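You operate a simulated robot arm through the tools that you are given. There is no shell and no other tool. Be economical: measure what you need, move in short steps, check, and stop when the job is done.

The job below is to be done with a simulated robot arm. You get a single attempt, and the scene is never put back.

Task
Ink gauge lines on the strip that the marking card names, at the card's length.
Fine: lay it centred on the marking bed, set the dial, draw the carriage across once, park it again and put the strip back.
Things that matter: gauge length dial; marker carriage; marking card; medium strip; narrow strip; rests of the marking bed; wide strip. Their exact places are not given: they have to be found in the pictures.

The check looks at the end state, three seconds after you hand in, the way a careful person would. Anything else that was tipped, shoved, dropped, spilled or broken makes it a failure.

Robot
A 5-joint arm with a fingered hand on a trunk, on a base that drives. Base frame: it is fixed to the floor where the robot stands at the start and does not move with it; the origin is under the middle of the robot, x ahead of it, y to its left, z up; the surface under the hand at the start is at about z = 0.86. Lengths are in m, angles in degrees, forces in N, time in s.
With the tool pointing down near the work surface it reaches from about 0.28 to 0.58 m from the robot's upright axis, wherever it stands. Its first joint turns from -115.0 to 115.0 degrees. Places, roughly: gauge length dial [0.4, 0.8, 0.9]; marker carriage [0.6, 0.8, 0.9]; marking card [0.8, 0.1, 0.9]; rests of the marking bed [0.6, 0.5, 0.9]. The tool tilts only in the upright plane through the base axis and itself; it spins freely about its own axis. Payload 2.9 kg.
The TCP is the grasp point between the finger pads, 0.022 m short of the fingertips. In the tool frame z runs along the fingers and y along their closing line. Largest opening 0.124 m; the body of the gripper starts 0.06 m behind the TCP. The gripper is a hand of 3 fingers: y runs from the thumb to the fingers, the wrist lies at [0, 0, -0.218] in the tool frame, and closing takes about 1.5 s.
Orientation is told as [roll, pitch, yaw] about the base's x, y, z axes, in that order, counted from this pose: with the fingers straight down and closing along the base's y, the tool's x points along the base's -x, its y along +y and its z along -z.

Tools
- The arm moves only by the tool apply_moves. Its argument "steps" is a list of rows, each a list of 6 numbers: the turn, a rotation vector about the tool's x, y, z in degrees, then the shift along the tool's x, y, z in mm. In form: [[wx, wy, wz, dx, dy, dz], ...]. A call has 1 to 8 rows; each row shifts and turns the commanded pose from where the row before left it, along the tool's axes as they then stand. "fingers" is the opening, from 0 (shut) to 1 (fully open), set as the call begins (left out, the last holds). Rows are played at 5 a second. More than 0.05 m and 8.6 degrees between two rows, or a gripper value outside its range, and nothing of the call is played. A pose out of reach is approached as far as the arm can. The call stops where the force on the tool passes 50 N (or 10 N more than at its start, if that is more) or the arm is blocked; 0.2 s more then pass. The fingers move at their own pace (about 0.153 m/s each) and stop on an object; they squeeze with about 26 N. The grip force told is the motor's: it shows also when the fingers shut on nothing. Time passes only in rows, and 0.2 s behind the last, so rows that do not move let the fingers close. It gives the time, the measured TCP pose, the force on the tool (base axes), the opening and the grip force at its end, in the units of the frame above (readings bear some noise), with the torque about the TCP (base axes, N m) and any sound that the robot's microphone picked up.
- Cameras (640 x 400 px; columns grow to the right, rows downward): "scene" is now at [0.012, 0.1693, 1.64]; the picture's right is [0.35, -0.94, 0.00], its down [-0.75, -0.28, -0.60] and it looks along [0.57, 0.21, -0.80] (base axes); focal length 278 px, centre (320, 200). "wrist" rides on the gripper at [0.064, -0.037, -0.075] in the tool frame; the picture's right is [0.50, 0.87, 0.00], its down [-0.62, 0.36, -0.70] and it looks along [-0.61, 0.35, 0.71] (tool axes); focal length 230 px, centre (320, 200).
- get_image(camera): a new picture of that camera. The clock stands still meanwhile.
- raise_lower(by): slides the trunk up (or, below 0, down) by that many m; the arm and the scene camera ride with it, the base frame stays. It gives what a move gives, with no picture.
- roll_base(legs): drives the robot by 1 to 6 legs, each [ahead, left, turn to the left] in m, m and degrees, along the robot's own axes; the way and the turn of a leg run together, so that a leg with both is an arc; at most 1.5 m and 180 degrees a leg. The arm and the cameras ride along, it lands a little off, and it stops where it bumps. It gives what a move gives.
- set_fingers(finger1, finger2, thumb_bend): sets how far each is bent, from 0 (flat) to 100 (curled in); at 30 the hand is open as for a grip, at 70 the pads meet at the TCP. One left out holds its place. A second passes; each finger stops where it meets its share of the squeeze, and holds until it gets a number again. A gripper value or a shape takes the hand back. It gives what a move gives, with no picture; readings hold the bend of each and the force on the fingers (four entries, about 0 where the hand has none), thumb and palm.
- grasp_type(shape): the hand has 3 fingers and takes this shape, open, in about a second: jaw (thumb against the fingers, like two jaws); tri (thumb and two fingers); tip (a fingertip pinch); poke (one finger out to press); point (the index stretched); flat (the hand flat); cup (the hand cupped); fist (a fist). The gripper value then closes the fingers along that shape, each until it touches; the sizes above hold for jaw. It gives what a move gives, with no picture.
- pan_tilt(pan, tilt): turns the head with the scene camera to pan (to the left, within 155 degrees either way) and tilt (down, from -29 to 69), counted from straight ahead of the robot. It gives what a move gives.
- probe_pixels(camera, pixels): for up to 12 pixels [column, row] of the newest picture of that camera ("zoom" is the newest enlarged one), the place [x, y, z] in the base frame of the surface seen there, good to about 0.002 m. The clock stands still meanwhile.
- enlarge(camera, box): a new picture of the part [left, top, right, bottom] of that camera's present view, enlarged. The clock stands still meanwhile.
- hand_in(): hands the job in; it is judged then, once.

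Go step by step. Measure first, check grasps and placings, and put right what went wrong. The budget is 80 turns and 60 pictures, counting those below and the enlarged ones. Unless the task says otherwise, let go and move clear before handing in, and close with one line.

The tools are called as name(argument=value, ...) on one line, values as JSON. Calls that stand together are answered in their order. apply_moves: Moves the arm, as the interface text tells. Its arguments: {"type":"object","properties":{"steps":{"type":"array","items":{"type":"array","items":{"type":"number"}}},"fingers":{"type":"number"}},"required":["steps"]} The other tools are called the same way: raise_lower (by) slides the trunk up or down; grasp_type (shape) gives the hand a shape; set_fingers (finger1, finger2, thumb_bend) moves the fingers one by one; roll_base (legs) drives the base; pan_tilt (pan, tilt) turns the head that bears the scene camera; get_image (camera) takes a picture; probe_pixels (camera, pixels) gives the place of the surface under pixels of a picture; enlarge (camera, box) takes an enlarged picture of a part of a camera's view; hand_in () hands the job in.

At the start:

```text
time: 0.0
position: [0.3803, 0.0591, 1.2429]
ee_rot: [0.0, 0.0, 0.0]
ft_force: [-0.2, 0.3, -0.5]
moment: [0.0, 0.01, 0.0]
gripper_width: 0.1239
gripper_force: 0.0
shape: jaw
bend: [30.0, 30.0, 30.0]
finger forces: [0.0, 0.0, 0.0, 0.0, 0.1, 0.1]
trunk travel left (down, up): [-0.75, 0.24]
robot x, y, heading: [0.0037, -0.0004, -0.1]
head pan, tilt: [20.5, 52.9]
```

scene: 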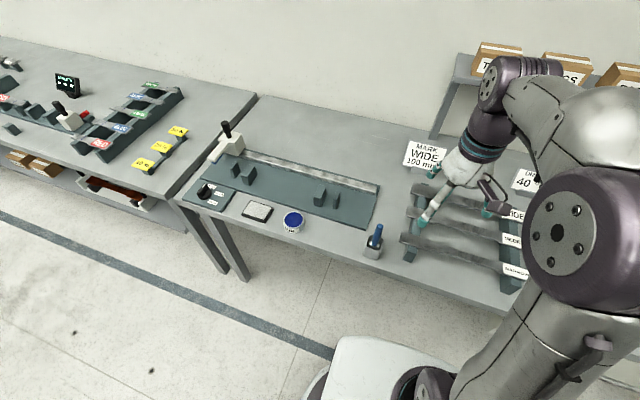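
wrist: 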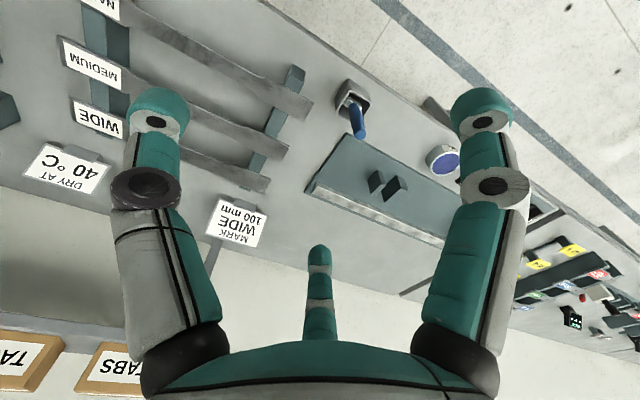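

The card at scene pixel (425,155) reads "MARK WIDE 100 mm". I'll enlarge the bed and the strip rack to see the details.

enlarge(camera="scene", box=[170, 110, 390, 250])

enlarge(camera="scene", box=[350, 130, 550, 300])

probe_pixels(camera="scene", pixels=[[226, 128], [226, 150], [206, 190], [237, 171], [248, 175], [320, 195], [335, 199], [378, 190], [362, 225], [186, 198], [425, 150], [293, 219]])

```text
2.86 times, centred on (280, 180) of scene
```

zoom: 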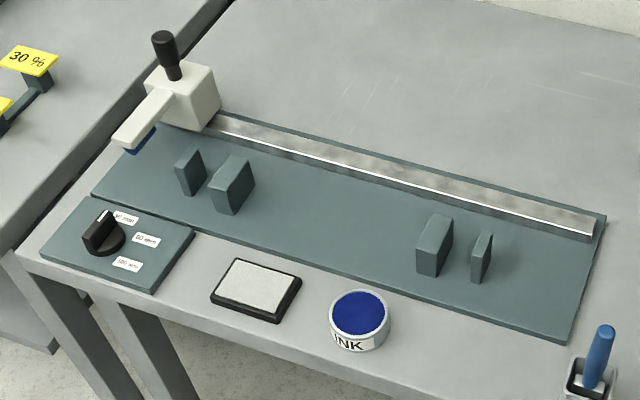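

```text
2.35 times, centred on (450, 215) of scene
```

zoom: 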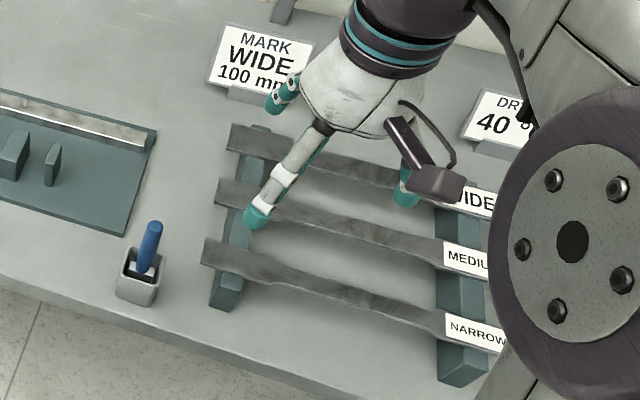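

```text
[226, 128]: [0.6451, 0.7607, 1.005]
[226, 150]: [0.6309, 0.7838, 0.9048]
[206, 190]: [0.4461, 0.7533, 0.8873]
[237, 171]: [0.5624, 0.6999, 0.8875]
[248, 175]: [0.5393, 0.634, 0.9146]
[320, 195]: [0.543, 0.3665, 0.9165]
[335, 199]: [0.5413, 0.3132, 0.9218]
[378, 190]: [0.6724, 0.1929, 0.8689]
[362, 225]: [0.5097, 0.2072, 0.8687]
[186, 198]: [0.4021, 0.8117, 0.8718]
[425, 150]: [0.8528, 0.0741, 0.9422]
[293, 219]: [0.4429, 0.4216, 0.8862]
```

I need clear views of the strip rack. I'll pan the head to the right and look from there, and probe the rack.

probe_pixels(camera="zoom", pixels=[[232, 135], [380, 182], [217, 190], [206, 250], [243, 270], [470, 200], [465, 260], [470, 330], [465, 365], [335, 225], [150, 235], [140, 280]])

pan_tilt(pan=-15, tilt=55)

get_image(camera="scene")

```text
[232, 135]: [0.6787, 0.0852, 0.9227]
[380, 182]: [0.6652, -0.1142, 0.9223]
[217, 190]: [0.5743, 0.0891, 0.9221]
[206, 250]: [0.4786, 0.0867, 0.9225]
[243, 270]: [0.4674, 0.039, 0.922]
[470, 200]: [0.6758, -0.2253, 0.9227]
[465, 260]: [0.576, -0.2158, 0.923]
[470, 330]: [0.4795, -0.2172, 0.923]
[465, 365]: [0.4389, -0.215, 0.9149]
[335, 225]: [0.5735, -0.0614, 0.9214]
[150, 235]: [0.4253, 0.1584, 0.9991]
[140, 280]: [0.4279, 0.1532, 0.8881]
```

```text
time: 1.0
position: [0.3794, 0.0583, 1.2434]
ee_rot: [0.0, 0.0, -0.1]
ft_force: [0.2, -0.3, -0.5]
moment: [0.03, 0.03, 0.0]
gripper_width: 0.1234
gripper_force: 0.1
shape: jaw
bend: [30.0, 30.0, 30.0]
finger forces: [0.1, 0.0, 0.0, 0.0, 0.1, 0.1]
trunk travel left (down, up): [-0.75, 0.24]
robot x, y, heading: [-0.0005, -0.0006, 0.0]
head pan, tilt: [-15.0, 55.0]
```

```text
55 pictures are left
```

scene: 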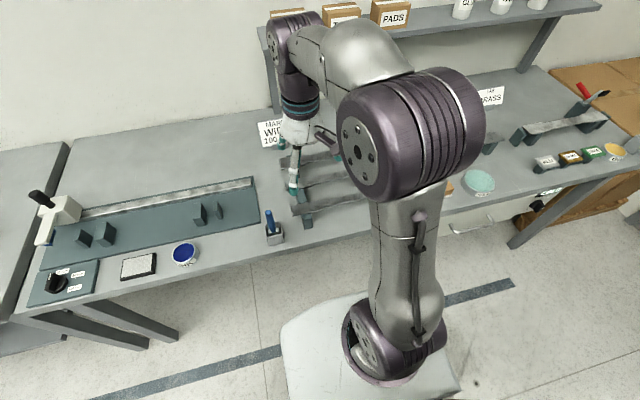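

The arm hides part of the rack here, but the wrist camera sees it. I'll enlarge the wrist view and probe the strip ends.

enlarge(camera="wrist", box=[0, 0, 340, 250])

probe_pixels(camera="wrist", pixels=[[268, 184], [100, 118], [288, 150], [310, 105], [95, 65], [100, 4], [190, 160], [240, 220], [70, 170], [330, 190], [262, 190], [85, 105]])

```text
1.60 times, centred on (170, 125) of wrist
```

zoom: 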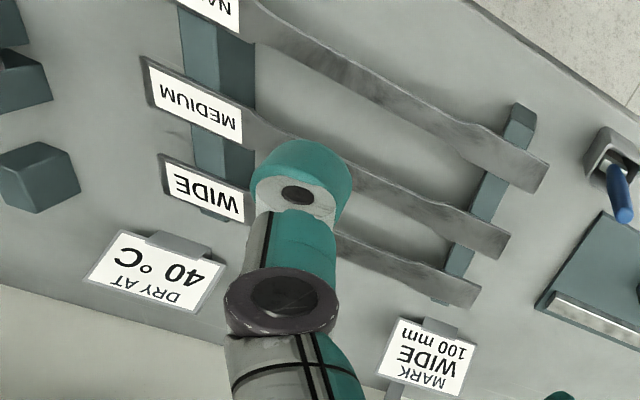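

```text
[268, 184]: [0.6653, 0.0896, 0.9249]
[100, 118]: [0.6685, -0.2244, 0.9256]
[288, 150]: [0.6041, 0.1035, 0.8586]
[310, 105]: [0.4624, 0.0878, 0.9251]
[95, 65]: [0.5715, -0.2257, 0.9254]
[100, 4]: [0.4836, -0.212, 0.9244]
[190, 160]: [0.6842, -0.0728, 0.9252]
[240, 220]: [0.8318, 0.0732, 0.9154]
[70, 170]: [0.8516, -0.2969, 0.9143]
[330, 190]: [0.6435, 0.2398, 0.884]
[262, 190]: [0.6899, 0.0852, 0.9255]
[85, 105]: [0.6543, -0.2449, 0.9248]
```

The strips are dogbones with labels on their -y end. The wide one lies at x≈0.67, y from about 0.09 to −0.26, top z≈0.924. I'll drive closer so that it is within reach.

roll_base(legs=[[0.0, -0.085, 0], [0.14, 0, 0]])

apply_moves(steps=[[0, 0, 8.2, 0, 0, 0], [0, 0, 8.2, 0, 0, 0], [0, 0, 8.2, 0, 0, 0], [0, 0, 8.2, 0, 0, 0], [0, 0, 8.2, 0, 0, 0], [0, 0, 8.2, 0, 0, 0], [0, 0, 8.2, 0, 0, 0], [0, 0, 8.2, 0, 0, 0]])

apply_moves(steps=[[0, 0, 8.2, 0, 0, 0], [0, 0, 8.2, 0, 0, 0], [0, 0, 8, 0, 0, 0], [0, 0, 0, 0, 0, 0]])

get_image(camera="wrist")

get_image(camera="scene")

```text
time: 3.0
position: [0.5204, -0.0267, 1.2433]
ee_rot: [0.0, 0.0, 0.0]
ft_force: [-0.3, 0.2, 0.9]
moment: [-0.01, 0.01, 0.0]
gripper_width: 0.124
gripper_force: 0.1
shape: jaw
bend: [30.0, 30.0, 30.0]
finger forces: [0.0, 0.0, 0.0, 0.0, 0.0, 0.1]
trunk travel left (down, up): [-0.75, 0.24]
robot x, y, heading: [0.1372, -0.0837, -0.0]
head pan, tilt: [-15.0, 55.0]
```

```text
time: 4.8
position: [0.52, -0.0274, 1.2429]
ee_rot: [0.0, 0.0, -65.8]
ft_force: [0.1, 0.2, 0.3]
moment: [0.0, 0.02, -0.01]
gripper_width: 0.1237
gripper_force: 0.1
shape: jaw
bend: [30.0, 30.0, 30.0]
finger forces: [0.0, 0.1, 0.1, 0.1, 0.1, 0.0]
trunk travel left (down, up): [-0.75, 0.24]
robot x, y, heading: [0.138, -0.0859, 0.0]
head pan, tilt: [-15.0, 55.0]
```

```text
time: 5.8
position: [0.5187, -0.0274, 1.2425]
ee_rot: [0.1, 0.1, -90.0]
ft_force: [-0.1, -1.0, 0.7]
moment: [-0.01, -0.03, -0.03]
gripper_width: 0.1239
gripper_force: 0.1
shape: jaw
bend: [30.0, 30.0, 30.0]
finger forces: [0.1, 0.1, 0.0, 0.0, 0.0, 0.1]
trunk travel left (down, up): [-0.75, 0.24]
robot x, y, heading: [0.1422, -0.0848, -0.0]
head pan, tilt: [-15.0, 55.0]
```

```text
53 pictures are left
```

wrist: 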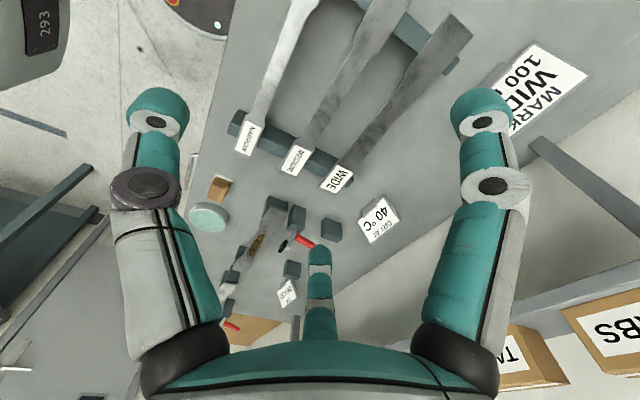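

```text
52 pictures are left
```

scene: 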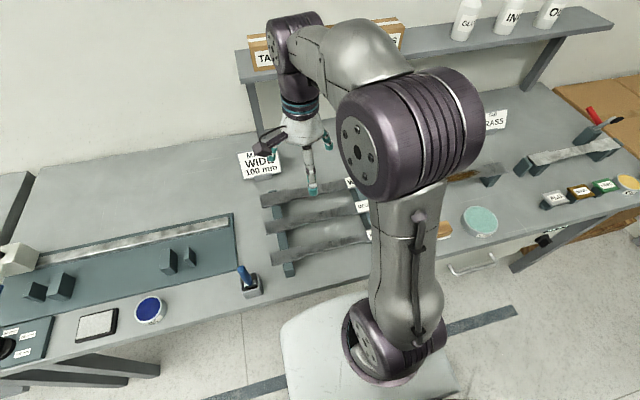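

The label ends are visible at (337,178). I'll enlarge and probe for the wide strip's edges.

enlarge(camera="wrist", box=[220, 0, 480, 200])

probe_pixels(camera="zoom", pixels=[[570, 30], [619, 80], [560, 150], [520, 110], [440, 270], [395, 250], [380, 330], [340, 395], [245, 460], [300, 460], [330, 440], [250, 410]])

```text
2.00 times, centred on (350, 100) of wrist
```

zoom: 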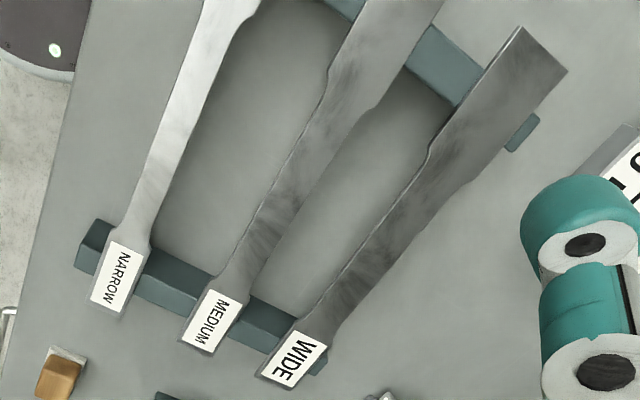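

```text
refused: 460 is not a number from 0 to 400
```

probe_pixels(camera="zoom", pixels=[[522, 30], [565, 72], [290, 386], [262, 374], [300, 322], [324, 345], [400, 192], [440, 215], [474, 185], [428, 152], [500, 150], [345, 318]])

```text
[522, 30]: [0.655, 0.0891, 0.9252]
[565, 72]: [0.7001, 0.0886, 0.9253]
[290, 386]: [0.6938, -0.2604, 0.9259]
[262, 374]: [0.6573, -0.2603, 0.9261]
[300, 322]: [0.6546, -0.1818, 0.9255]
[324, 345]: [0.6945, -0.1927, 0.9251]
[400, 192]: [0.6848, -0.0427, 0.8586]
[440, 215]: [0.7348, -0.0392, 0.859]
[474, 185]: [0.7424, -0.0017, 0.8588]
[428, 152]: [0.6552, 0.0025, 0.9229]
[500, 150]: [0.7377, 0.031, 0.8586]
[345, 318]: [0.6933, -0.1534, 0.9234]
```

The wide strip is 350 mm long, with its centre at (0.676, −0.0855) and top at 0.925. I'll move the hand over the centre and partway down, with the fingers closing along x.

apply_moves(steps=[[0, 0, 0, -7.3, 19.6, 29], [0, 0, 0, -7.3, 19.6, 29], [0, 0, 0, -7.3, 19.6, 29], [0, 0, 0, -7.3, 19.6, 29], [0, 0, 0, -7.3, 19.6, 29], [0, 0, 0, -7.3, 19.6, 29], [0, 0, 0, -7.3, 19.6, 29], [0, 0, 0, -7.3, 19.6, 29]], fingers=0.65)

get_image(camera="wrist")

get_image(camera="scene")

```text
time: 7.6
position: [0.6793, -0.0859, 1.0117]
ee_rot: [-0.1, 0.0, -90.0]
ft_force: [0.2, -0.2, 1.0]
moment: [0.0, -0.03, 0.0]
gripper_width: 0.0812
gripper_force: 0.1
shape: jaw
bend: [30.0, 30.0, 70.0]
finger forces: [0.0, 0.0, 0.0, 0.0, 0.0, 0.1]
trunk travel left (down, up): [-0.75, 0.24]
robot x, y, heading: [0.1392, -0.0835, 0.2]
head pan, tilt: [-15.0, 55.0]
```

```text
50 pictures are left
```

wrist: 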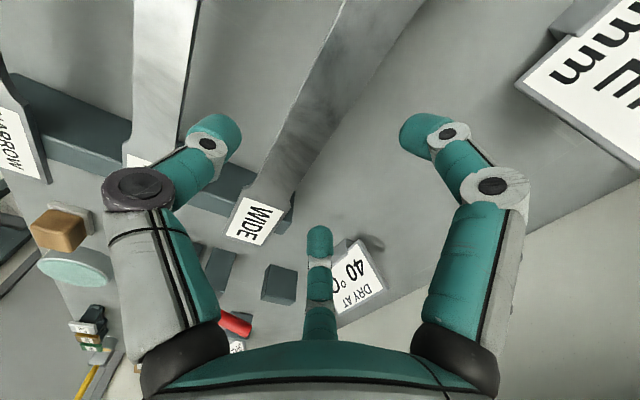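

```text
49 pictures are left
```

scene: 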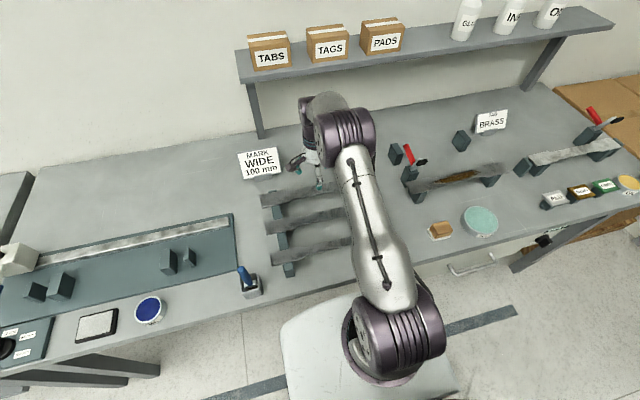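

The strip passes between the thumb (214,140) and the fingers. I'll descend to strip height.

apply_moves(steps=[[0, 0, 0, 0, -2, 25], [0, 0, 0, 0, -1, 25], [0, 0, 0, 0, 0, 20], [0, 0, 0, 0, 0, 17.5], [0, 0, 0, 0, 0, 0]])

get_image(camera="wrist")

enlarge(camera="scene", box=[240, 130, 400, 280])

```text
time: 8.8
position: [0.6738, -0.0855, 0.9246]
ee_rot: [0.0, -0.1, -90.0]
ft_force: [-0.7, -0.4, 0.0]
moment: [-0.02, 0.02, 0.02]
gripper_width: 0.081
gripper_force: 0.1
shape: jaw
bend: [30.0, 30.0, 70.0]
finger forces: [0.1, 0.0, 0.1, 0.1, 0.0, 0.0]
trunk travel left (down, up): [-0.75, 0.24]
robot x, y, heading: [0.137, -0.0853, -0.2]
head pan, tilt: [-15.0, 55.0]
```

```text
48 pictures are left
```

wrist: 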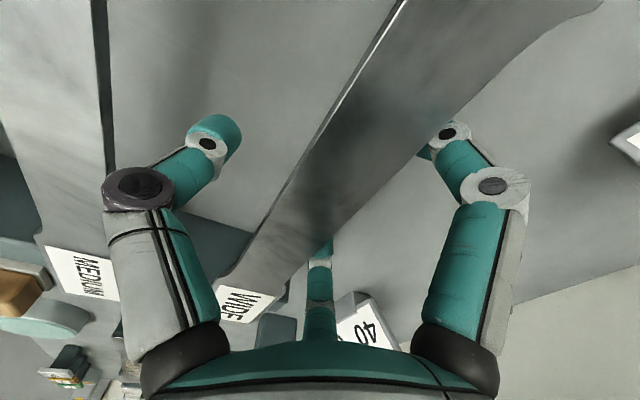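

```text
2.67 times, centred on (320, 205) of scene
```

zoom: 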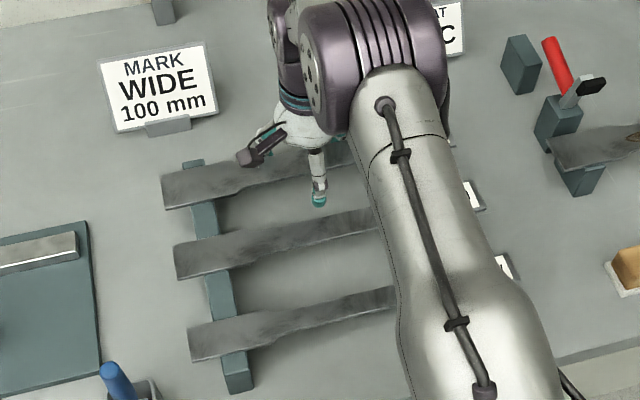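

The strip is between the thumb and the fingers with the tips below it. I'll close now, then lift a little.

apply_moves(steps=[[0, 0, 0, 0, 0, 0], [0, 0, 0, 0, 0, 0], [0, 0, 0, 0, 0, 0], [0, 0, 0, 0, 0, 0], [0, 0, 0, 0, 0, 0], [0, 0, 0, 0, 0, 0], [0, 0, 0, 0, 0, 0], [0, 0, 0, 0, 0, 0]], fingers=0)

get_image(camera="wrist")

```text
time: 10.6
position: [0.675, -0.085, 0.9249]
ee_rot: [0.1, 0.0, -89.9]
ft_force: [0.1, -0.6, -7.2]
moment: [0.04, -0.02, 0.03]
gripper_width: 0.0244
gripper_force: 25.6
shape: jaw
bend: [81.0, 81.0, 61.0]
finger forces: [20.5, 20.8, 0.1, 0.1, 40.1, 0.0]
trunk travel left (down, up): [-0.75, 0.24]
robot x, y, heading: [0.144, -0.085, -0.0]
head pan, tilt: [-15.0, 55.0]
```

```text
46 pictures are left
```

wrist: 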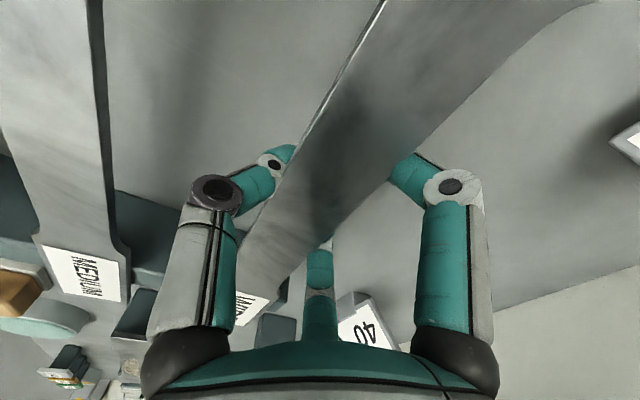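

The fingers hold the strip with about 20 N each on a 24 mm neck. I'll lift and check.

apply_moves(steps=[[0, 0, 0, 0, 0, -10], [0, 0, 0, 0, 0, -25], [0, 0, 0, 0, 0, -30], [0, 0, 0, 0, 0, -35], [0, 0, 0, 0, 0, -30], [0, 0, 0, 0, 0, 0]])

get_image(camera="wrist")

get_image(camera="scene")

```text
time: 12.0
position: [0.6766, -0.0855, 1.0546]
ee_rot: [0.0, 0.0, -90.1]
ft_force: [0.6, 0.2, -7.3]
moment: [0.01, -0.06, 0.0]
gripper_width: 0.0238
gripper_force: 25.7
shape: jaw
bend: [81.0, 81.0, 61.0]
finger forces: [20.9, 21.1, 0.0, 0.0, 41.5, 0.0]
trunk travel left (down, up): [-0.75, 0.24]
robot x, y, heading: [0.1373, -0.085, 0.2]
head pan, tilt: [-15.0, 55.0]
```

```text
45 pictures are left
```

wrist: 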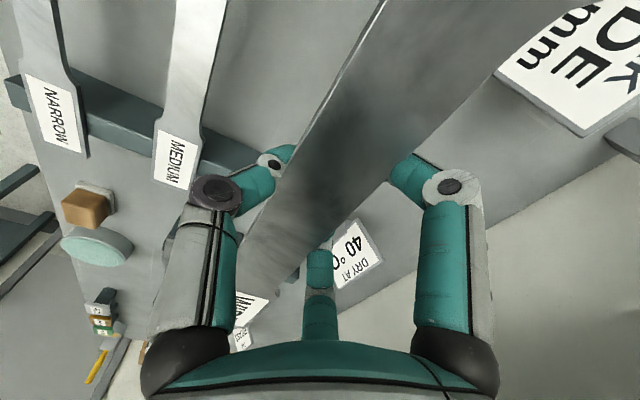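

```text
44 pictures are left
```

scene: 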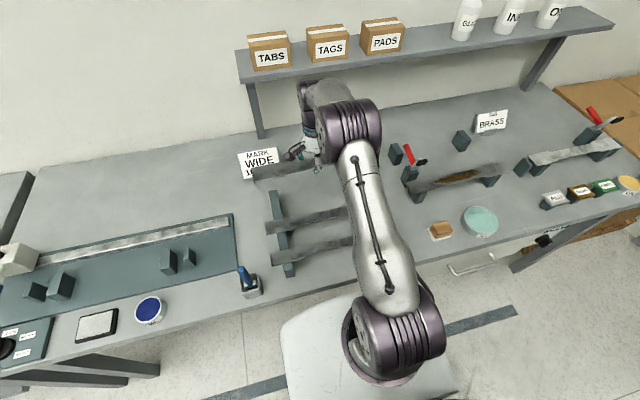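

The strip is lifted cleanly. I'll back off and drive left so the hand is over the marking bed (y≈0.5), then measure the rests.

roll_base(legs=[[-0.14, 0, 0], [0, 0.585, 0]])

pan_tilt(pan=35, tilt=55)

get_image(camera="scene")

get_image(camera="wrist")

```text
time: 16.3
position: [0.539, 0.4989, 1.055]
ee_rot: [-0.1, 0.0, -90.0]
ft_force: [0.4, 0.4, -6.9]
moment: [0.02, -0.04, -0.02]
gripper_width: 0.0238
gripper_force: 25.3
shape: jaw
bend: [81.0, 81.0, 61.0]
finger forces: [21.1, 21.1, 0.0, 0.0, 41.7, 0.0]
trunk travel left (down, up): [-0.75, 0.24]
robot x, y, heading: [0.0029, 0.5001, 0.1]
head pan, tilt: [-15.0, 55.0]
```

```text
time: 17.4
position: [0.5396, 0.4995, 1.0543]
ee_rot: [-0.1, 0.0, -89.9]
ft_force: [0.2, -0.4, -7.9]
moment: [0.01, 0.0, 0.0]
gripper_width: 0.0239
gripper_force: 26.0
shape: jaw
bend: [81.0, 81.0, 61.0]
finger forces: [21.0, 21.0, 0.0, 0.0, 41.7, 0.0]
trunk travel left (down, up): [-0.75, 0.24]
robot x, y, heading: [0.0029, 0.4965, 0.1]
head pan, tilt: [35.0, 55.0]
```

```text
43 pictures are left
```

scene: 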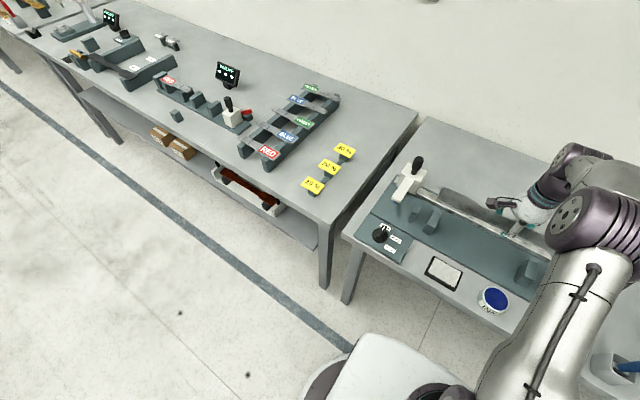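

```text
42 pictures are left
```

wrist: 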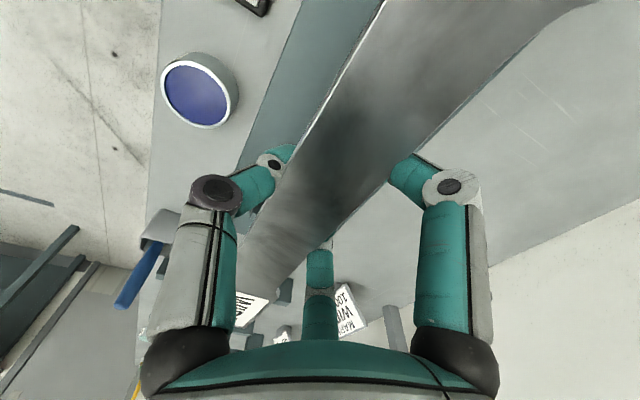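

I need a close measurement of the rests; I'll pan to centre on the bed and enlarge.

pan_tilt(pan=8, tilt=60)

enlarge(camera="scene", box=[100, 80, 420, 280])

```text
time: 18.4
position: [0.541, 0.499, 1.0558]
ee_rot: [-0.1, 0.0, -89.9]
ft_force: [0.5, -0.4, -7.4]
moment: [-0.01, 0.0, 0.04]
gripper_width: 0.0235
gripper_force: 26.1
shape: jaw
bend: [81.0, 81.0, 61.0]
finger forces: [21.0, 21.1, 0.0, 0.0, 41.6, 0.0]
trunk travel left (down, up): [-0.75, 0.24]
robot x, y, heading: [0.0018, 0.4967, -0.1]
head pan, tilt: [8.0, 60.0]
```

```text
2.00 times, centred on (260, 180) of scene
```

zoom: 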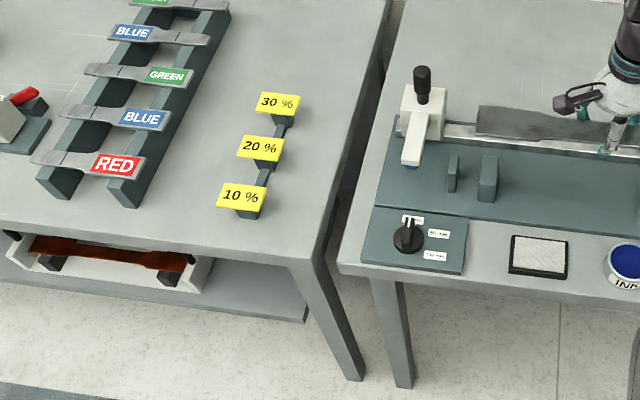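

pan_tilt(pan=-12, tilt=60)

get_image(camera="scene")

```text
time: 19.2
position: [0.5397, 0.4992, 1.055]
ee_rot: [-0.1, 0.1, -89.9]
ft_force: [0.2, 0.6, -7.5]
moment: [0.04, -0.01, 0.01]
gripper_width: 0.0237
gripper_force: 26.1
shape: jaw
bend: [81.0, 81.0, 61.0]
finger forces: [21.0, 21.0, 0.0, 0.0, 41.6, 0.0]
trunk travel left (down, up): [-0.75, 0.24]
robot x, y, heading: [0.0014, 0.4974, 0.1]
head pan, tilt: [-12.0, 60.0]
```

```text
40 pictures are left
```

scene: 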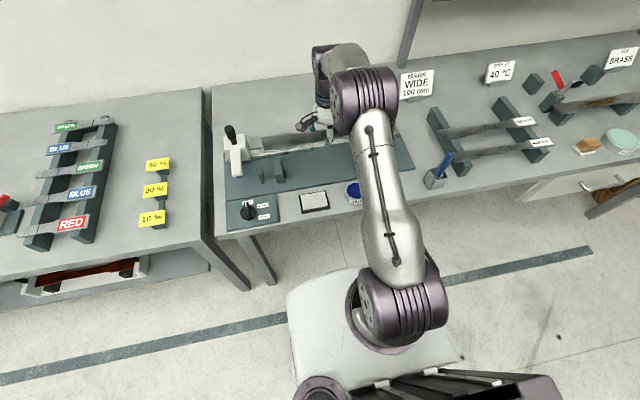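

enlarge(camera="scene", box=[215, 120, 311, 180])

probe_pixels(camera="zoom", pixels=[[300, 300], [320, 345], [400, 280], [440, 285], [412, 300], [380, 275]])

enlarge(camera="scene", box=[220, 180, 300, 240])

```text
6.67 times, centred on (263, 150) of scene
```

zoom: 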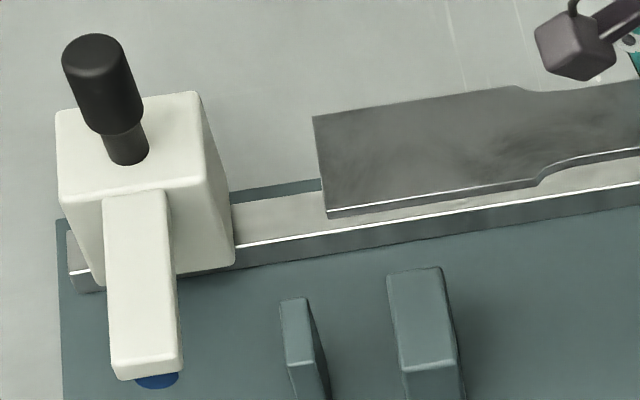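

```text
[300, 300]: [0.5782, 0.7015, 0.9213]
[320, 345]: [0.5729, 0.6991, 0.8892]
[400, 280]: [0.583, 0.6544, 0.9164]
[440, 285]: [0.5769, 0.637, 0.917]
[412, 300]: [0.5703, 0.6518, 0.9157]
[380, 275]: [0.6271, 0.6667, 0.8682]
```

```text
6.67 times, centred on (260, 210) of scene
```

zoom: 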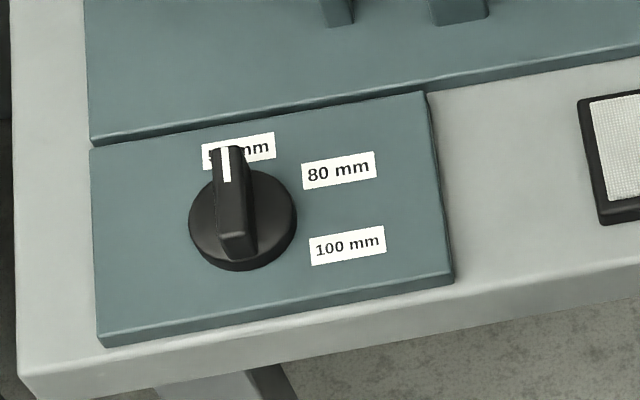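

The dial points at 50 mm; it must go to 100 mm, clockwise from above. Now I'll enlarge the left rest to get its exact outline.

enlarge(camera="scene", box=[245, 155, 309, 195])

probe_pixels(camera="zoom", pixels=[[125, 100], [160, 215], [290, 50], [350, 65], [300, 190], [380, 165], [370, 190], [135, 105], [165, 205], [340, 55], [305, 130], [375, 280]])

```text
10.00 times, centred on (277, 175) of scene
```

zoom: 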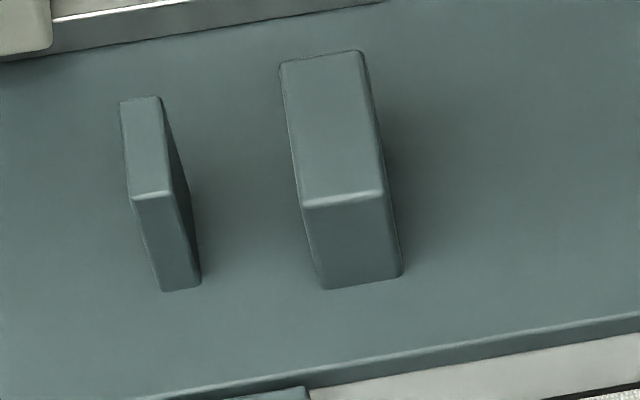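

```text
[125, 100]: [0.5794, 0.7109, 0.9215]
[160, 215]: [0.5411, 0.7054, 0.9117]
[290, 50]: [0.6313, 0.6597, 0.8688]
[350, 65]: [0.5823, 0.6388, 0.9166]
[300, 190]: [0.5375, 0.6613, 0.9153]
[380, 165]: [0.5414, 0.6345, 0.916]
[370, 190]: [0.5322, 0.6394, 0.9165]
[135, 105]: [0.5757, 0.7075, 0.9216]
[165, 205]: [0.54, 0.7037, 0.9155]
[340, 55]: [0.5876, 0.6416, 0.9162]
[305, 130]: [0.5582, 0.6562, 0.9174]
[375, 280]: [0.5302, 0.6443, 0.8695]
```

The left rest is centred at (0.56, 0.648), with an end stop whose inner face is at about y=0.695. The right one is hidden by the arm, so I'll slide the base right for a moment to see it.

roll_base(legs=[[0, -0.38, 0]])

pan_tilt(pan=10, tilt=58)

get_image(camera="scene")

```text
time: 21.6
position: [0.5423, 0.1101, 1.0545]
ee_rot: [-0.1, 0.0, -89.8]
ft_force: [-0.1, 1.0, -7.1]
moment: [0.01, -0.05, 0.01]
gripper_width: 0.0237
gripper_force: 26.2
shape: jaw
bend: [81.0, 81.0, 61.0]
finger forces: [21.0, 21.2, 0.0, 0.1, 41.8, 0.0]
trunk travel left (down, up): [-0.75, 0.24]
robot x, y, heading: [0.0091, 0.1104, 0.2]
head pan, tilt: [-12.0, 60.0]
```

```text
time: 22.5
position: [0.5402, 0.1109, 1.0542]
ee_rot: [-0.1, 0.0, -89.7]
ft_force: [0.2, 0.0, -7.5]
moment: [0.02, 0.0, -0.03]
gripper_width: 0.0236
gripper_force: 26.0
shape: jaw
bend: [81.0, 81.0, 61.0]
finger forces: [21.0, 21.1, 0.0, 0.0, 41.8, 0.0]
trunk travel left (down, up): [-0.75, 0.24]
robot x, y, heading: [0.008, 0.1068, 0.2]
head pan, tilt: [10.0, 58.0]
```

```text
36 pictures are left
```

scene: 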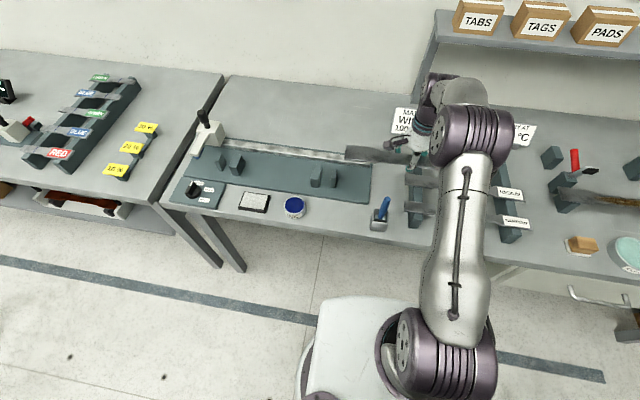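

enlarge(camera="scene", box=[295, 155, 359, 195])

probe_pixels(camera="zoom", pixels=[[180, 150], [230, 150], [280, 150], [200, 180], [250, 180], [160, 180], [360, 160], [390, 160], [400, 170], [420, 130], [260, 110], [140, 230]])

```text
10.00 times, centred on (327, 175) of scene
```

zoom: 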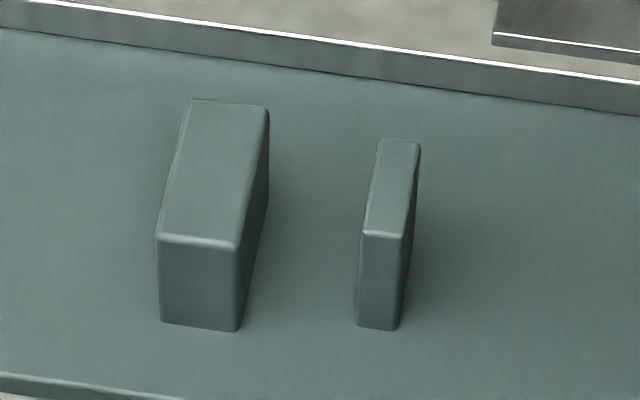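

```text
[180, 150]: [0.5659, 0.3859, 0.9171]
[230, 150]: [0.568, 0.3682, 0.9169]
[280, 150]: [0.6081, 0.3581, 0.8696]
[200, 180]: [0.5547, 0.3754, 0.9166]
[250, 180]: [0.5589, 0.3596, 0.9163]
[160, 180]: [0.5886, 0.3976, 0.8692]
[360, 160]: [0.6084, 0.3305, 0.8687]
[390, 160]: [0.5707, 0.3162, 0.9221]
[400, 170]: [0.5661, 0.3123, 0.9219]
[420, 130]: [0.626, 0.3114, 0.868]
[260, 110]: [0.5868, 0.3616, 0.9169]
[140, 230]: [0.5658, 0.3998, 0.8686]
```

The right rest's centre is at about y=0.373, so the bed centre is at about y=0.510. I'll refine the corners, and look at the carriage and dial from here.

probe_pixels(camera="zoom", pixels=[[194, 105], [262, 112], [164, 232], [234, 240], [386, 144], [416, 148], [368, 228], [400, 232], [300, 40], [300, 60]])

enlarge(camera="scene", box=[175, 95, 255, 145])

probe_pixels(camera="zoom", pixels=[[230, 110], [230, 160], [250, 205], [340, 225], [180, 245], [300, 250], [340, 300], [200, 310], [150, 400], [360, 390], [260, 380], [370, 260]])

enlarge(camera="scene", box=[170, 170, 234, 210])

probe_pixels(camera="zoom", pixels=[[220, 150], [250, 160], [200, 180], [240, 200], [180, 190], [260, 190], [340, 190], [330, 130], [330, 290], [230, 100], [215, 230], [250, 120]])

```text
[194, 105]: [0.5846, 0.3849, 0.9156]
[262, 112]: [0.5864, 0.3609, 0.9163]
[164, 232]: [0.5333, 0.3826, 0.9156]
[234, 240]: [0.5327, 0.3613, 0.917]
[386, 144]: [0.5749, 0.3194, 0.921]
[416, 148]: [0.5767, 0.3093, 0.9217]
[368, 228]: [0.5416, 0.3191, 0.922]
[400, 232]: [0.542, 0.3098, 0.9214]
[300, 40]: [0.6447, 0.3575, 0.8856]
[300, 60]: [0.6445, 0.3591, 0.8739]
```

```text
8.00 times, centred on (215, 120) of scene
```

zoom: 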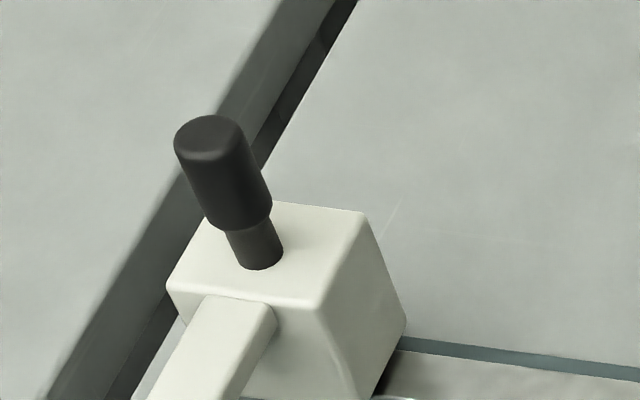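

```text
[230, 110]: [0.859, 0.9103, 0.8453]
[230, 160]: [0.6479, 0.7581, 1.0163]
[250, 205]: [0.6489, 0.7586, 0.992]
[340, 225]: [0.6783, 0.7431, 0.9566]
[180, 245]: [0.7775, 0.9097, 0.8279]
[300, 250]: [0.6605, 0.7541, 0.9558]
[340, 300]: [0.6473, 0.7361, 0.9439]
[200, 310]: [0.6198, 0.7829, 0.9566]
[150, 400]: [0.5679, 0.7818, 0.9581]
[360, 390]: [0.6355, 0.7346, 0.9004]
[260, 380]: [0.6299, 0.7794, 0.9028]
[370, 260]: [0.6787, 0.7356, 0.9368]
```

```text
10.00 times, centred on (202, 190) of scene
```

zoom: 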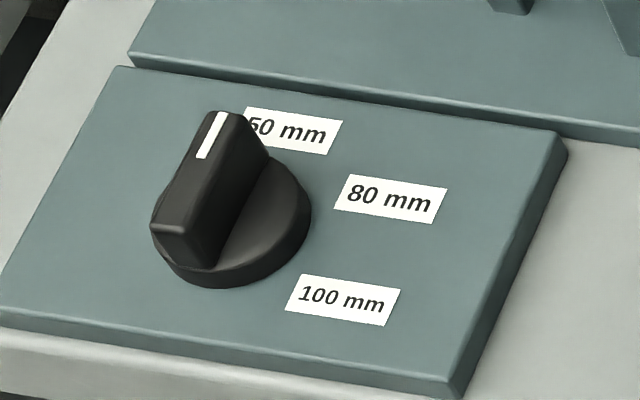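

```text
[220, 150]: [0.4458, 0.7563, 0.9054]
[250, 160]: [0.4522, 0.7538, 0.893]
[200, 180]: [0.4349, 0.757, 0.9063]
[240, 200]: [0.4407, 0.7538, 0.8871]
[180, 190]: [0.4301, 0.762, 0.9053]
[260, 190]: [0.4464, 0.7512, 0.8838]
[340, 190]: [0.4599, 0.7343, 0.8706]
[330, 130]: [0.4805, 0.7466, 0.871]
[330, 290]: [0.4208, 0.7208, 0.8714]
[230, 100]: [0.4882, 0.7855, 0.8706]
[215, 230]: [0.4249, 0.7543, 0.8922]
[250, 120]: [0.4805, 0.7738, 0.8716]
```

Rests: x centre about 0.559, bed centre y≈0.510. Now I'll check where the strip sits relative to the TCP, using its visible left end.

enlarge(camera="scene", box=[335, 120, 431, 180])

probe_pixels(camera="zoom", pixels=[[80, 190], [75, 205], [72, 220], [300, 190], [300, 235], [130, 190], [130, 225], [230, 190], [230, 240]])

```text
6.67 times, centred on (383, 150) of scene
```

zoom: 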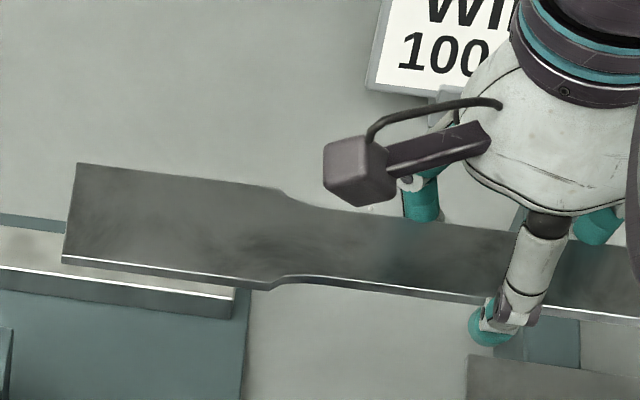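

```text
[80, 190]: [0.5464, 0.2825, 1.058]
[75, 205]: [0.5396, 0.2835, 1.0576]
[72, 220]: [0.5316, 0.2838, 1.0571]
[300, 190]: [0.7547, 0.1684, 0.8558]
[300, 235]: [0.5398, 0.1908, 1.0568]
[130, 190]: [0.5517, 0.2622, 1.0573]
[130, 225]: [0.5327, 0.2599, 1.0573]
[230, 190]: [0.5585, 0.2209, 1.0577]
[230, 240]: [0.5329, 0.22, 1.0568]
```

probe_pixels(camera="zoom", pixels=[[82, 168], [72, 252], [66, 260], [200, 183], [200, 274], [420, 292], [420, 225], [440, 260], [66, 240]])

roll_base(legs=[[0.018, 0.395, 0]])

```text
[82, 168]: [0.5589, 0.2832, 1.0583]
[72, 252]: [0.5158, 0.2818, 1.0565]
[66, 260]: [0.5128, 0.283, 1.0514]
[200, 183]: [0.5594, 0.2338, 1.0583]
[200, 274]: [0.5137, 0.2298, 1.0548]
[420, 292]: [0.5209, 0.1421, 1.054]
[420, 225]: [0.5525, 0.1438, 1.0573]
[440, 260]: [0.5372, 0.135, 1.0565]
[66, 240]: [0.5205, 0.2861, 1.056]
```

```text
time: 25.0
position: [0.5581, 0.5093, 1.055]
ee_rot: [-0.1, 0.0, -89.9]
ft_force: [0.5, -0.4, -6.6]
moment: [0.0, -0.03, 0.0]
gripper_width: 0.0233
gripper_force: 25.7
shape: jaw
bend: [81.0, 81.0, 61.0]
finger forces: [21.1, 21.3, 0.1, 0.1, 41.9, 0.0]
trunk travel left (down, up): [-0.75, 0.24]
robot x, y, heading: [0.021, 0.5064, 0.4]
head pan, tilt: [10.0, 58.0]
```

The strip centre lies about 4 mm toward −x of the TCP and is centred in y. I'll shift +5 mm in x and lower to just above the rests, then check.

apply_moves(steps=[[0, 0, 0, 0.7, 5, 20], [0, 0, 0, 0, 0, 30], [0, 0, 0, 0, 0, 30], [0, 0, 0, 0, 0, 25], [0, 0, 0, 0, 0, 0]])

pan_tilt(pan=-5, tilt=60)

enlarge(camera="scene", box=[230, 110, 358, 190])

```text
time: 26.2
position: [0.5626, 0.508, 0.9482]
ee_rot: [0.0, -0.1, -89.8]
ft_force: [-0.4, 0.0, -7.4]
moment: [0.01, -0.06, 0.03]
gripper_width: 0.0234
gripper_force: 25.6
shape: jaw
bend: [81.0, 81.0, 61.0]
finger forces: [21.1, 21.2, 0.1, 0.0, 42.6, 0.1]
trunk travel left (down, up): [-0.75, 0.24]
robot x, y, heading: [0.0184, 0.5065, 0.3]
head pan, tilt: [10.0, 58.0]
```

```text
time: 26.9
position: [0.563, 0.5085, 0.9487]
ee_rot: [-0.1, 0.0, -89.8]
ft_force: [-0.1, 0.4, -6.6]
moment: [0.0, -0.03, -0.02]
gripper_width: 0.0229
gripper_force: 25.9
shape: jaw
bend: [81.0, 81.0, 61.0]
finger forces: [21.1, 21.2, 0.0, 0.0, 42.6, 0.0]
trunk travel left (down, up): [-0.75, 0.24]
robot x, y, heading: [0.0201, 0.5061, 0.4]
head pan, tilt: [-5.0, 60.0]
```

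```text
5.00 times, centred on (294, 150) of scene
```

zoom: 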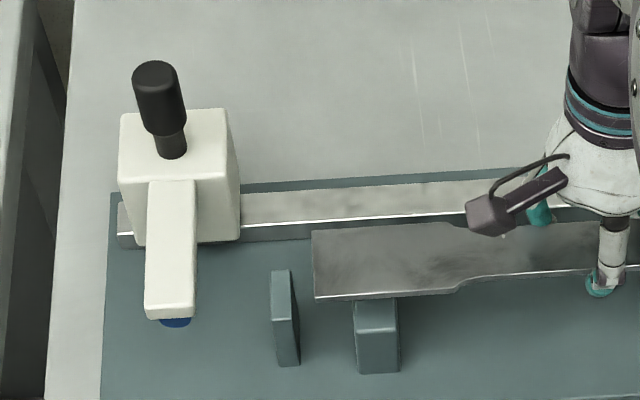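

probe_pixels(camera="zoom", pixels=[[320, 236], [318, 262], [322, 290], [440, 226], [440, 285], [560, 225], [560, 268], [283, 285], [288, 285], [170, 310], [160, 250], [180, 320]])

```text
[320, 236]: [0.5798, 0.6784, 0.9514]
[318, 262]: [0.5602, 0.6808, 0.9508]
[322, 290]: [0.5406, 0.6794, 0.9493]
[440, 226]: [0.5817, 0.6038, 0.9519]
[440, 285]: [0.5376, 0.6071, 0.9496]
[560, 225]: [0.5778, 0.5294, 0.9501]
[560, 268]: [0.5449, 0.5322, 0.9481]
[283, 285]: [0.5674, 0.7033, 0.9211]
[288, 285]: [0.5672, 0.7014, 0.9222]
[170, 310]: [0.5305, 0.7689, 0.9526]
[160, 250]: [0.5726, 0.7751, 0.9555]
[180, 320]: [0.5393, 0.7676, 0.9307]
```

The strip's end is at y≈0.6835 and its x span is 0.537–0.582, which is centred within 1.5 mm. I'll nudge +1.5 mm in y and lower until it touches.

apply_moves(steps=[[0, 0, 0, 1.5, 0, 10], [0, 0, 0, 0, 0, 10], [0, 0, 0, 0, 0, 5], [0, 0, 0, 0, 0, 2], [0, 0, 0, 0, 0, 2], [0, 0, 0, 0, 0, 0]])

enlarge(camera="scene", box=[230, 110, 358, 190])

probe_pixels(camera="zoom", pixels=[[320, 270], [322, 290], [440, 260], [440, 290], [560, 255], [305, 290], [315, 290]])

```text
time: 28.3
position: [0.5611, 0.5109, 0.9215]
ee_rot: [0.1, 0.1, -89.9]
ft_force: [3.7, -0.7, 3.6]
moment: [-0.05, 0.25, 0.0]
gripper_width: 0.0235
gripper_force: 25.9
shape: jaw
bend: [81.0, 81.0, 61.0]
finger forces: [24.0, 24.1, 0.0, 0.1, 41.9, 0.0]
trunk travel left (down, up): [-0.75, 0.24]
robot x, y, heading: [0.0182, 0.5063, 0.0]
head pan, tilt: [-5.0, 60.0]
```

```text
5.00 times, centred on (294, 150) of scene
```

zoom: 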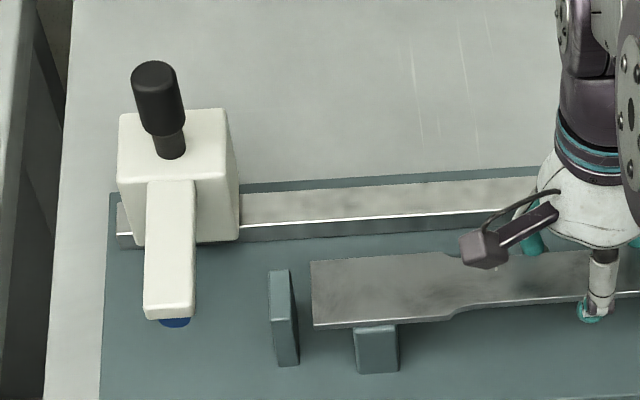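

```text
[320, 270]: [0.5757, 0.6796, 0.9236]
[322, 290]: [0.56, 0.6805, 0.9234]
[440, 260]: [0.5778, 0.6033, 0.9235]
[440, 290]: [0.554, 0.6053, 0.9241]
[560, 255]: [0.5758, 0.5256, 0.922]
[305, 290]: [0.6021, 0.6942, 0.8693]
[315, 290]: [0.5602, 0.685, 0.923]
```

The strip has touched the rests (the vertical force rose about 11 N) and its top is flat at 0.9235. I'll release and rise.

apply_moves(steps=[[0, 0, 0, 0, 0, 0], [0, 0, 0, 0, 0, 0], [0, 0, 0, 0, 0, 0], [0, 0, 0, 0, 0, 0], [0, 0, 0, 0, 0, 0], [0, 0, 0, 0, 0, 0]], fingers=0.65)

apply_moves(steps=[[0, 0, 0, 0, 0, -20], [0, 0, 0, 0, 0, -30], [0, 0, 0, 0, 0, -40], [0, 0, 0, 0, 0, -40], [0, 0, 0, 0, 0, -40]])

get_image(camera="scene")

get_image(camera="wrist")

```text
time: 29.7
position: [0.5616, 0.5109, 0.9212]
ee_rot: [0.0, 0.0, -89.8]
ft_force: [0.0, -0.8, -1.2]
moment: [-0.02, -0.02, 0.05]
gripper_width: 0.0801
gripper_force: 0.0
shape: jaw
bend: [31.0, 31.0, 70.0]
finger forces: [0.1, 0.1, 0.0, 0.1, 0.0, 0.0]
trunk travel left (down, up): [-0.75, 0.24]
robot x, y, heading: [0.0208, 0.5044, 0.5]
head pan, tilt: [-5.0, 60.0]
```

```text
time: 30.9
position: [0.5624, 0.5109, 1.0916]
ee_rot: [0.0, 0.0, -89.8]
ft_force: [-0.4, -1.3, 1.2]
moment: [-0.01, 0.0, 0.01]
gripper_width: 0.0804
gripper_force: 0.0
shape: jaw
bend: [31.0, 31.0, 70.0]
finger forces: [0.0, 0.0, 0.1, 0.0, 0.0, 0.0]
trunk travel left (down, up): [-0.75, 0.24]
robot x, y, heading: [0.0212, 0.5066, 0.2]
head pan, tilt: [-5.0, 60.0]
```

```text
29 pictures are left
```

scene: 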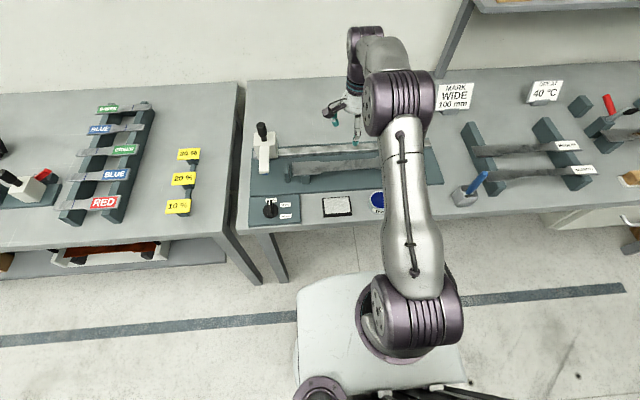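

```text
28 pictures are left
```

wrist: 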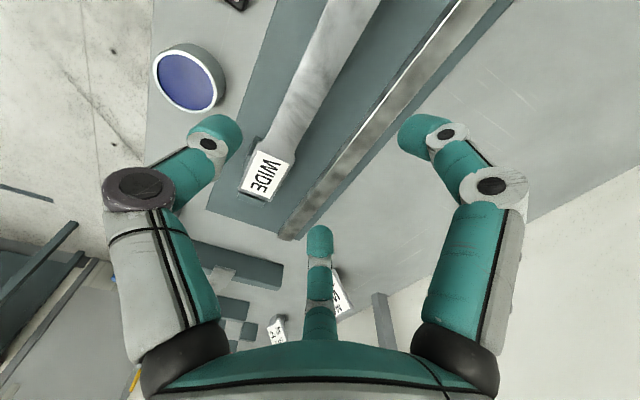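

The strip lies on the rests. I'll check its far end from the wrist view and take a dial close-up with label places.

probe_pixels(camera="wrist", pixels=[[243, 190], [256, 196], [268, 200], [290, 150], [268, 140]])

enlarge(camera="scene", box=[245, 190, 309, 230])

probe_pixels(camera="zoom", pixels=[[240, 110], [245, 170], [230, 200], [250, 250], [320, 110], [400, 150], [400, 260], [200, 200], [300, 200], [255, 150]])

```text
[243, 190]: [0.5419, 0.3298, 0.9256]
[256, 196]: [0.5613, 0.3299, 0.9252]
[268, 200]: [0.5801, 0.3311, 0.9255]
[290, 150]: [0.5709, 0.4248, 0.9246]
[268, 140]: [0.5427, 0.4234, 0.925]
```

```text
10.00 times, centred on (277, 210) of scene
```

zoom: 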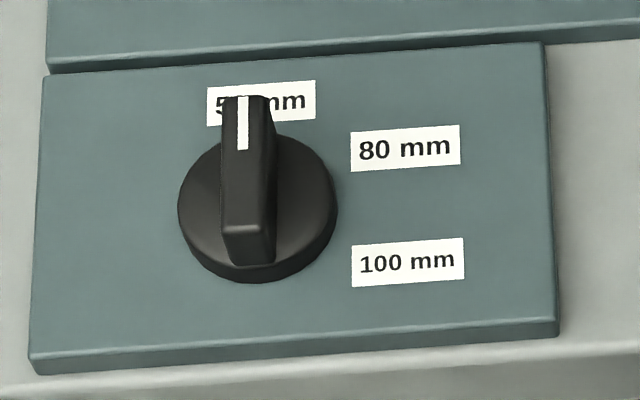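

```text
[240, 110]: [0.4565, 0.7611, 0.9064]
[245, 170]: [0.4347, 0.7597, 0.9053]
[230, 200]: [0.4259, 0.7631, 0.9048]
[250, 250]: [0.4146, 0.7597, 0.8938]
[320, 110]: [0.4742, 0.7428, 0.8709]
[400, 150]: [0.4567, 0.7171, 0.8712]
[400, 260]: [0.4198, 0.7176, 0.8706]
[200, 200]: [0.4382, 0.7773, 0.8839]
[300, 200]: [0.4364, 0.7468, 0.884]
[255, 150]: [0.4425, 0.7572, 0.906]
```

The strip is centred between y≈0.328 and 0.686. The dial centre is about (0.4375, 0.760), its bar along x, 0.884–0.906 high; the 100 mm label lies about 115–120° clockwise. I'll check the fingertip spacing before gripping the small bar.

probe_pixels(camera="wrist", pixels=[[230, 125], [413, 130], [320, 240], [440, 122], [316, 232]])

enlarge(camera="scene", box=[310, 70, 406, 160])

```text
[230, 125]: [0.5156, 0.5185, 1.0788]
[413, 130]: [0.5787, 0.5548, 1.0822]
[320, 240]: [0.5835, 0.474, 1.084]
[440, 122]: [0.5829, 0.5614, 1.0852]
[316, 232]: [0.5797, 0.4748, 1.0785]
```

```text
4.44 times, centred on (358, 115) of scene
```

zoom: 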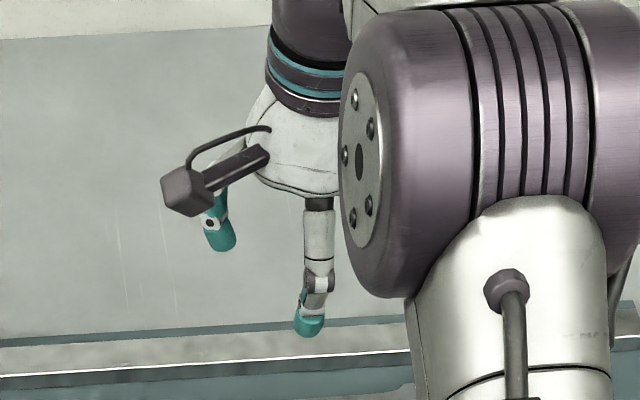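

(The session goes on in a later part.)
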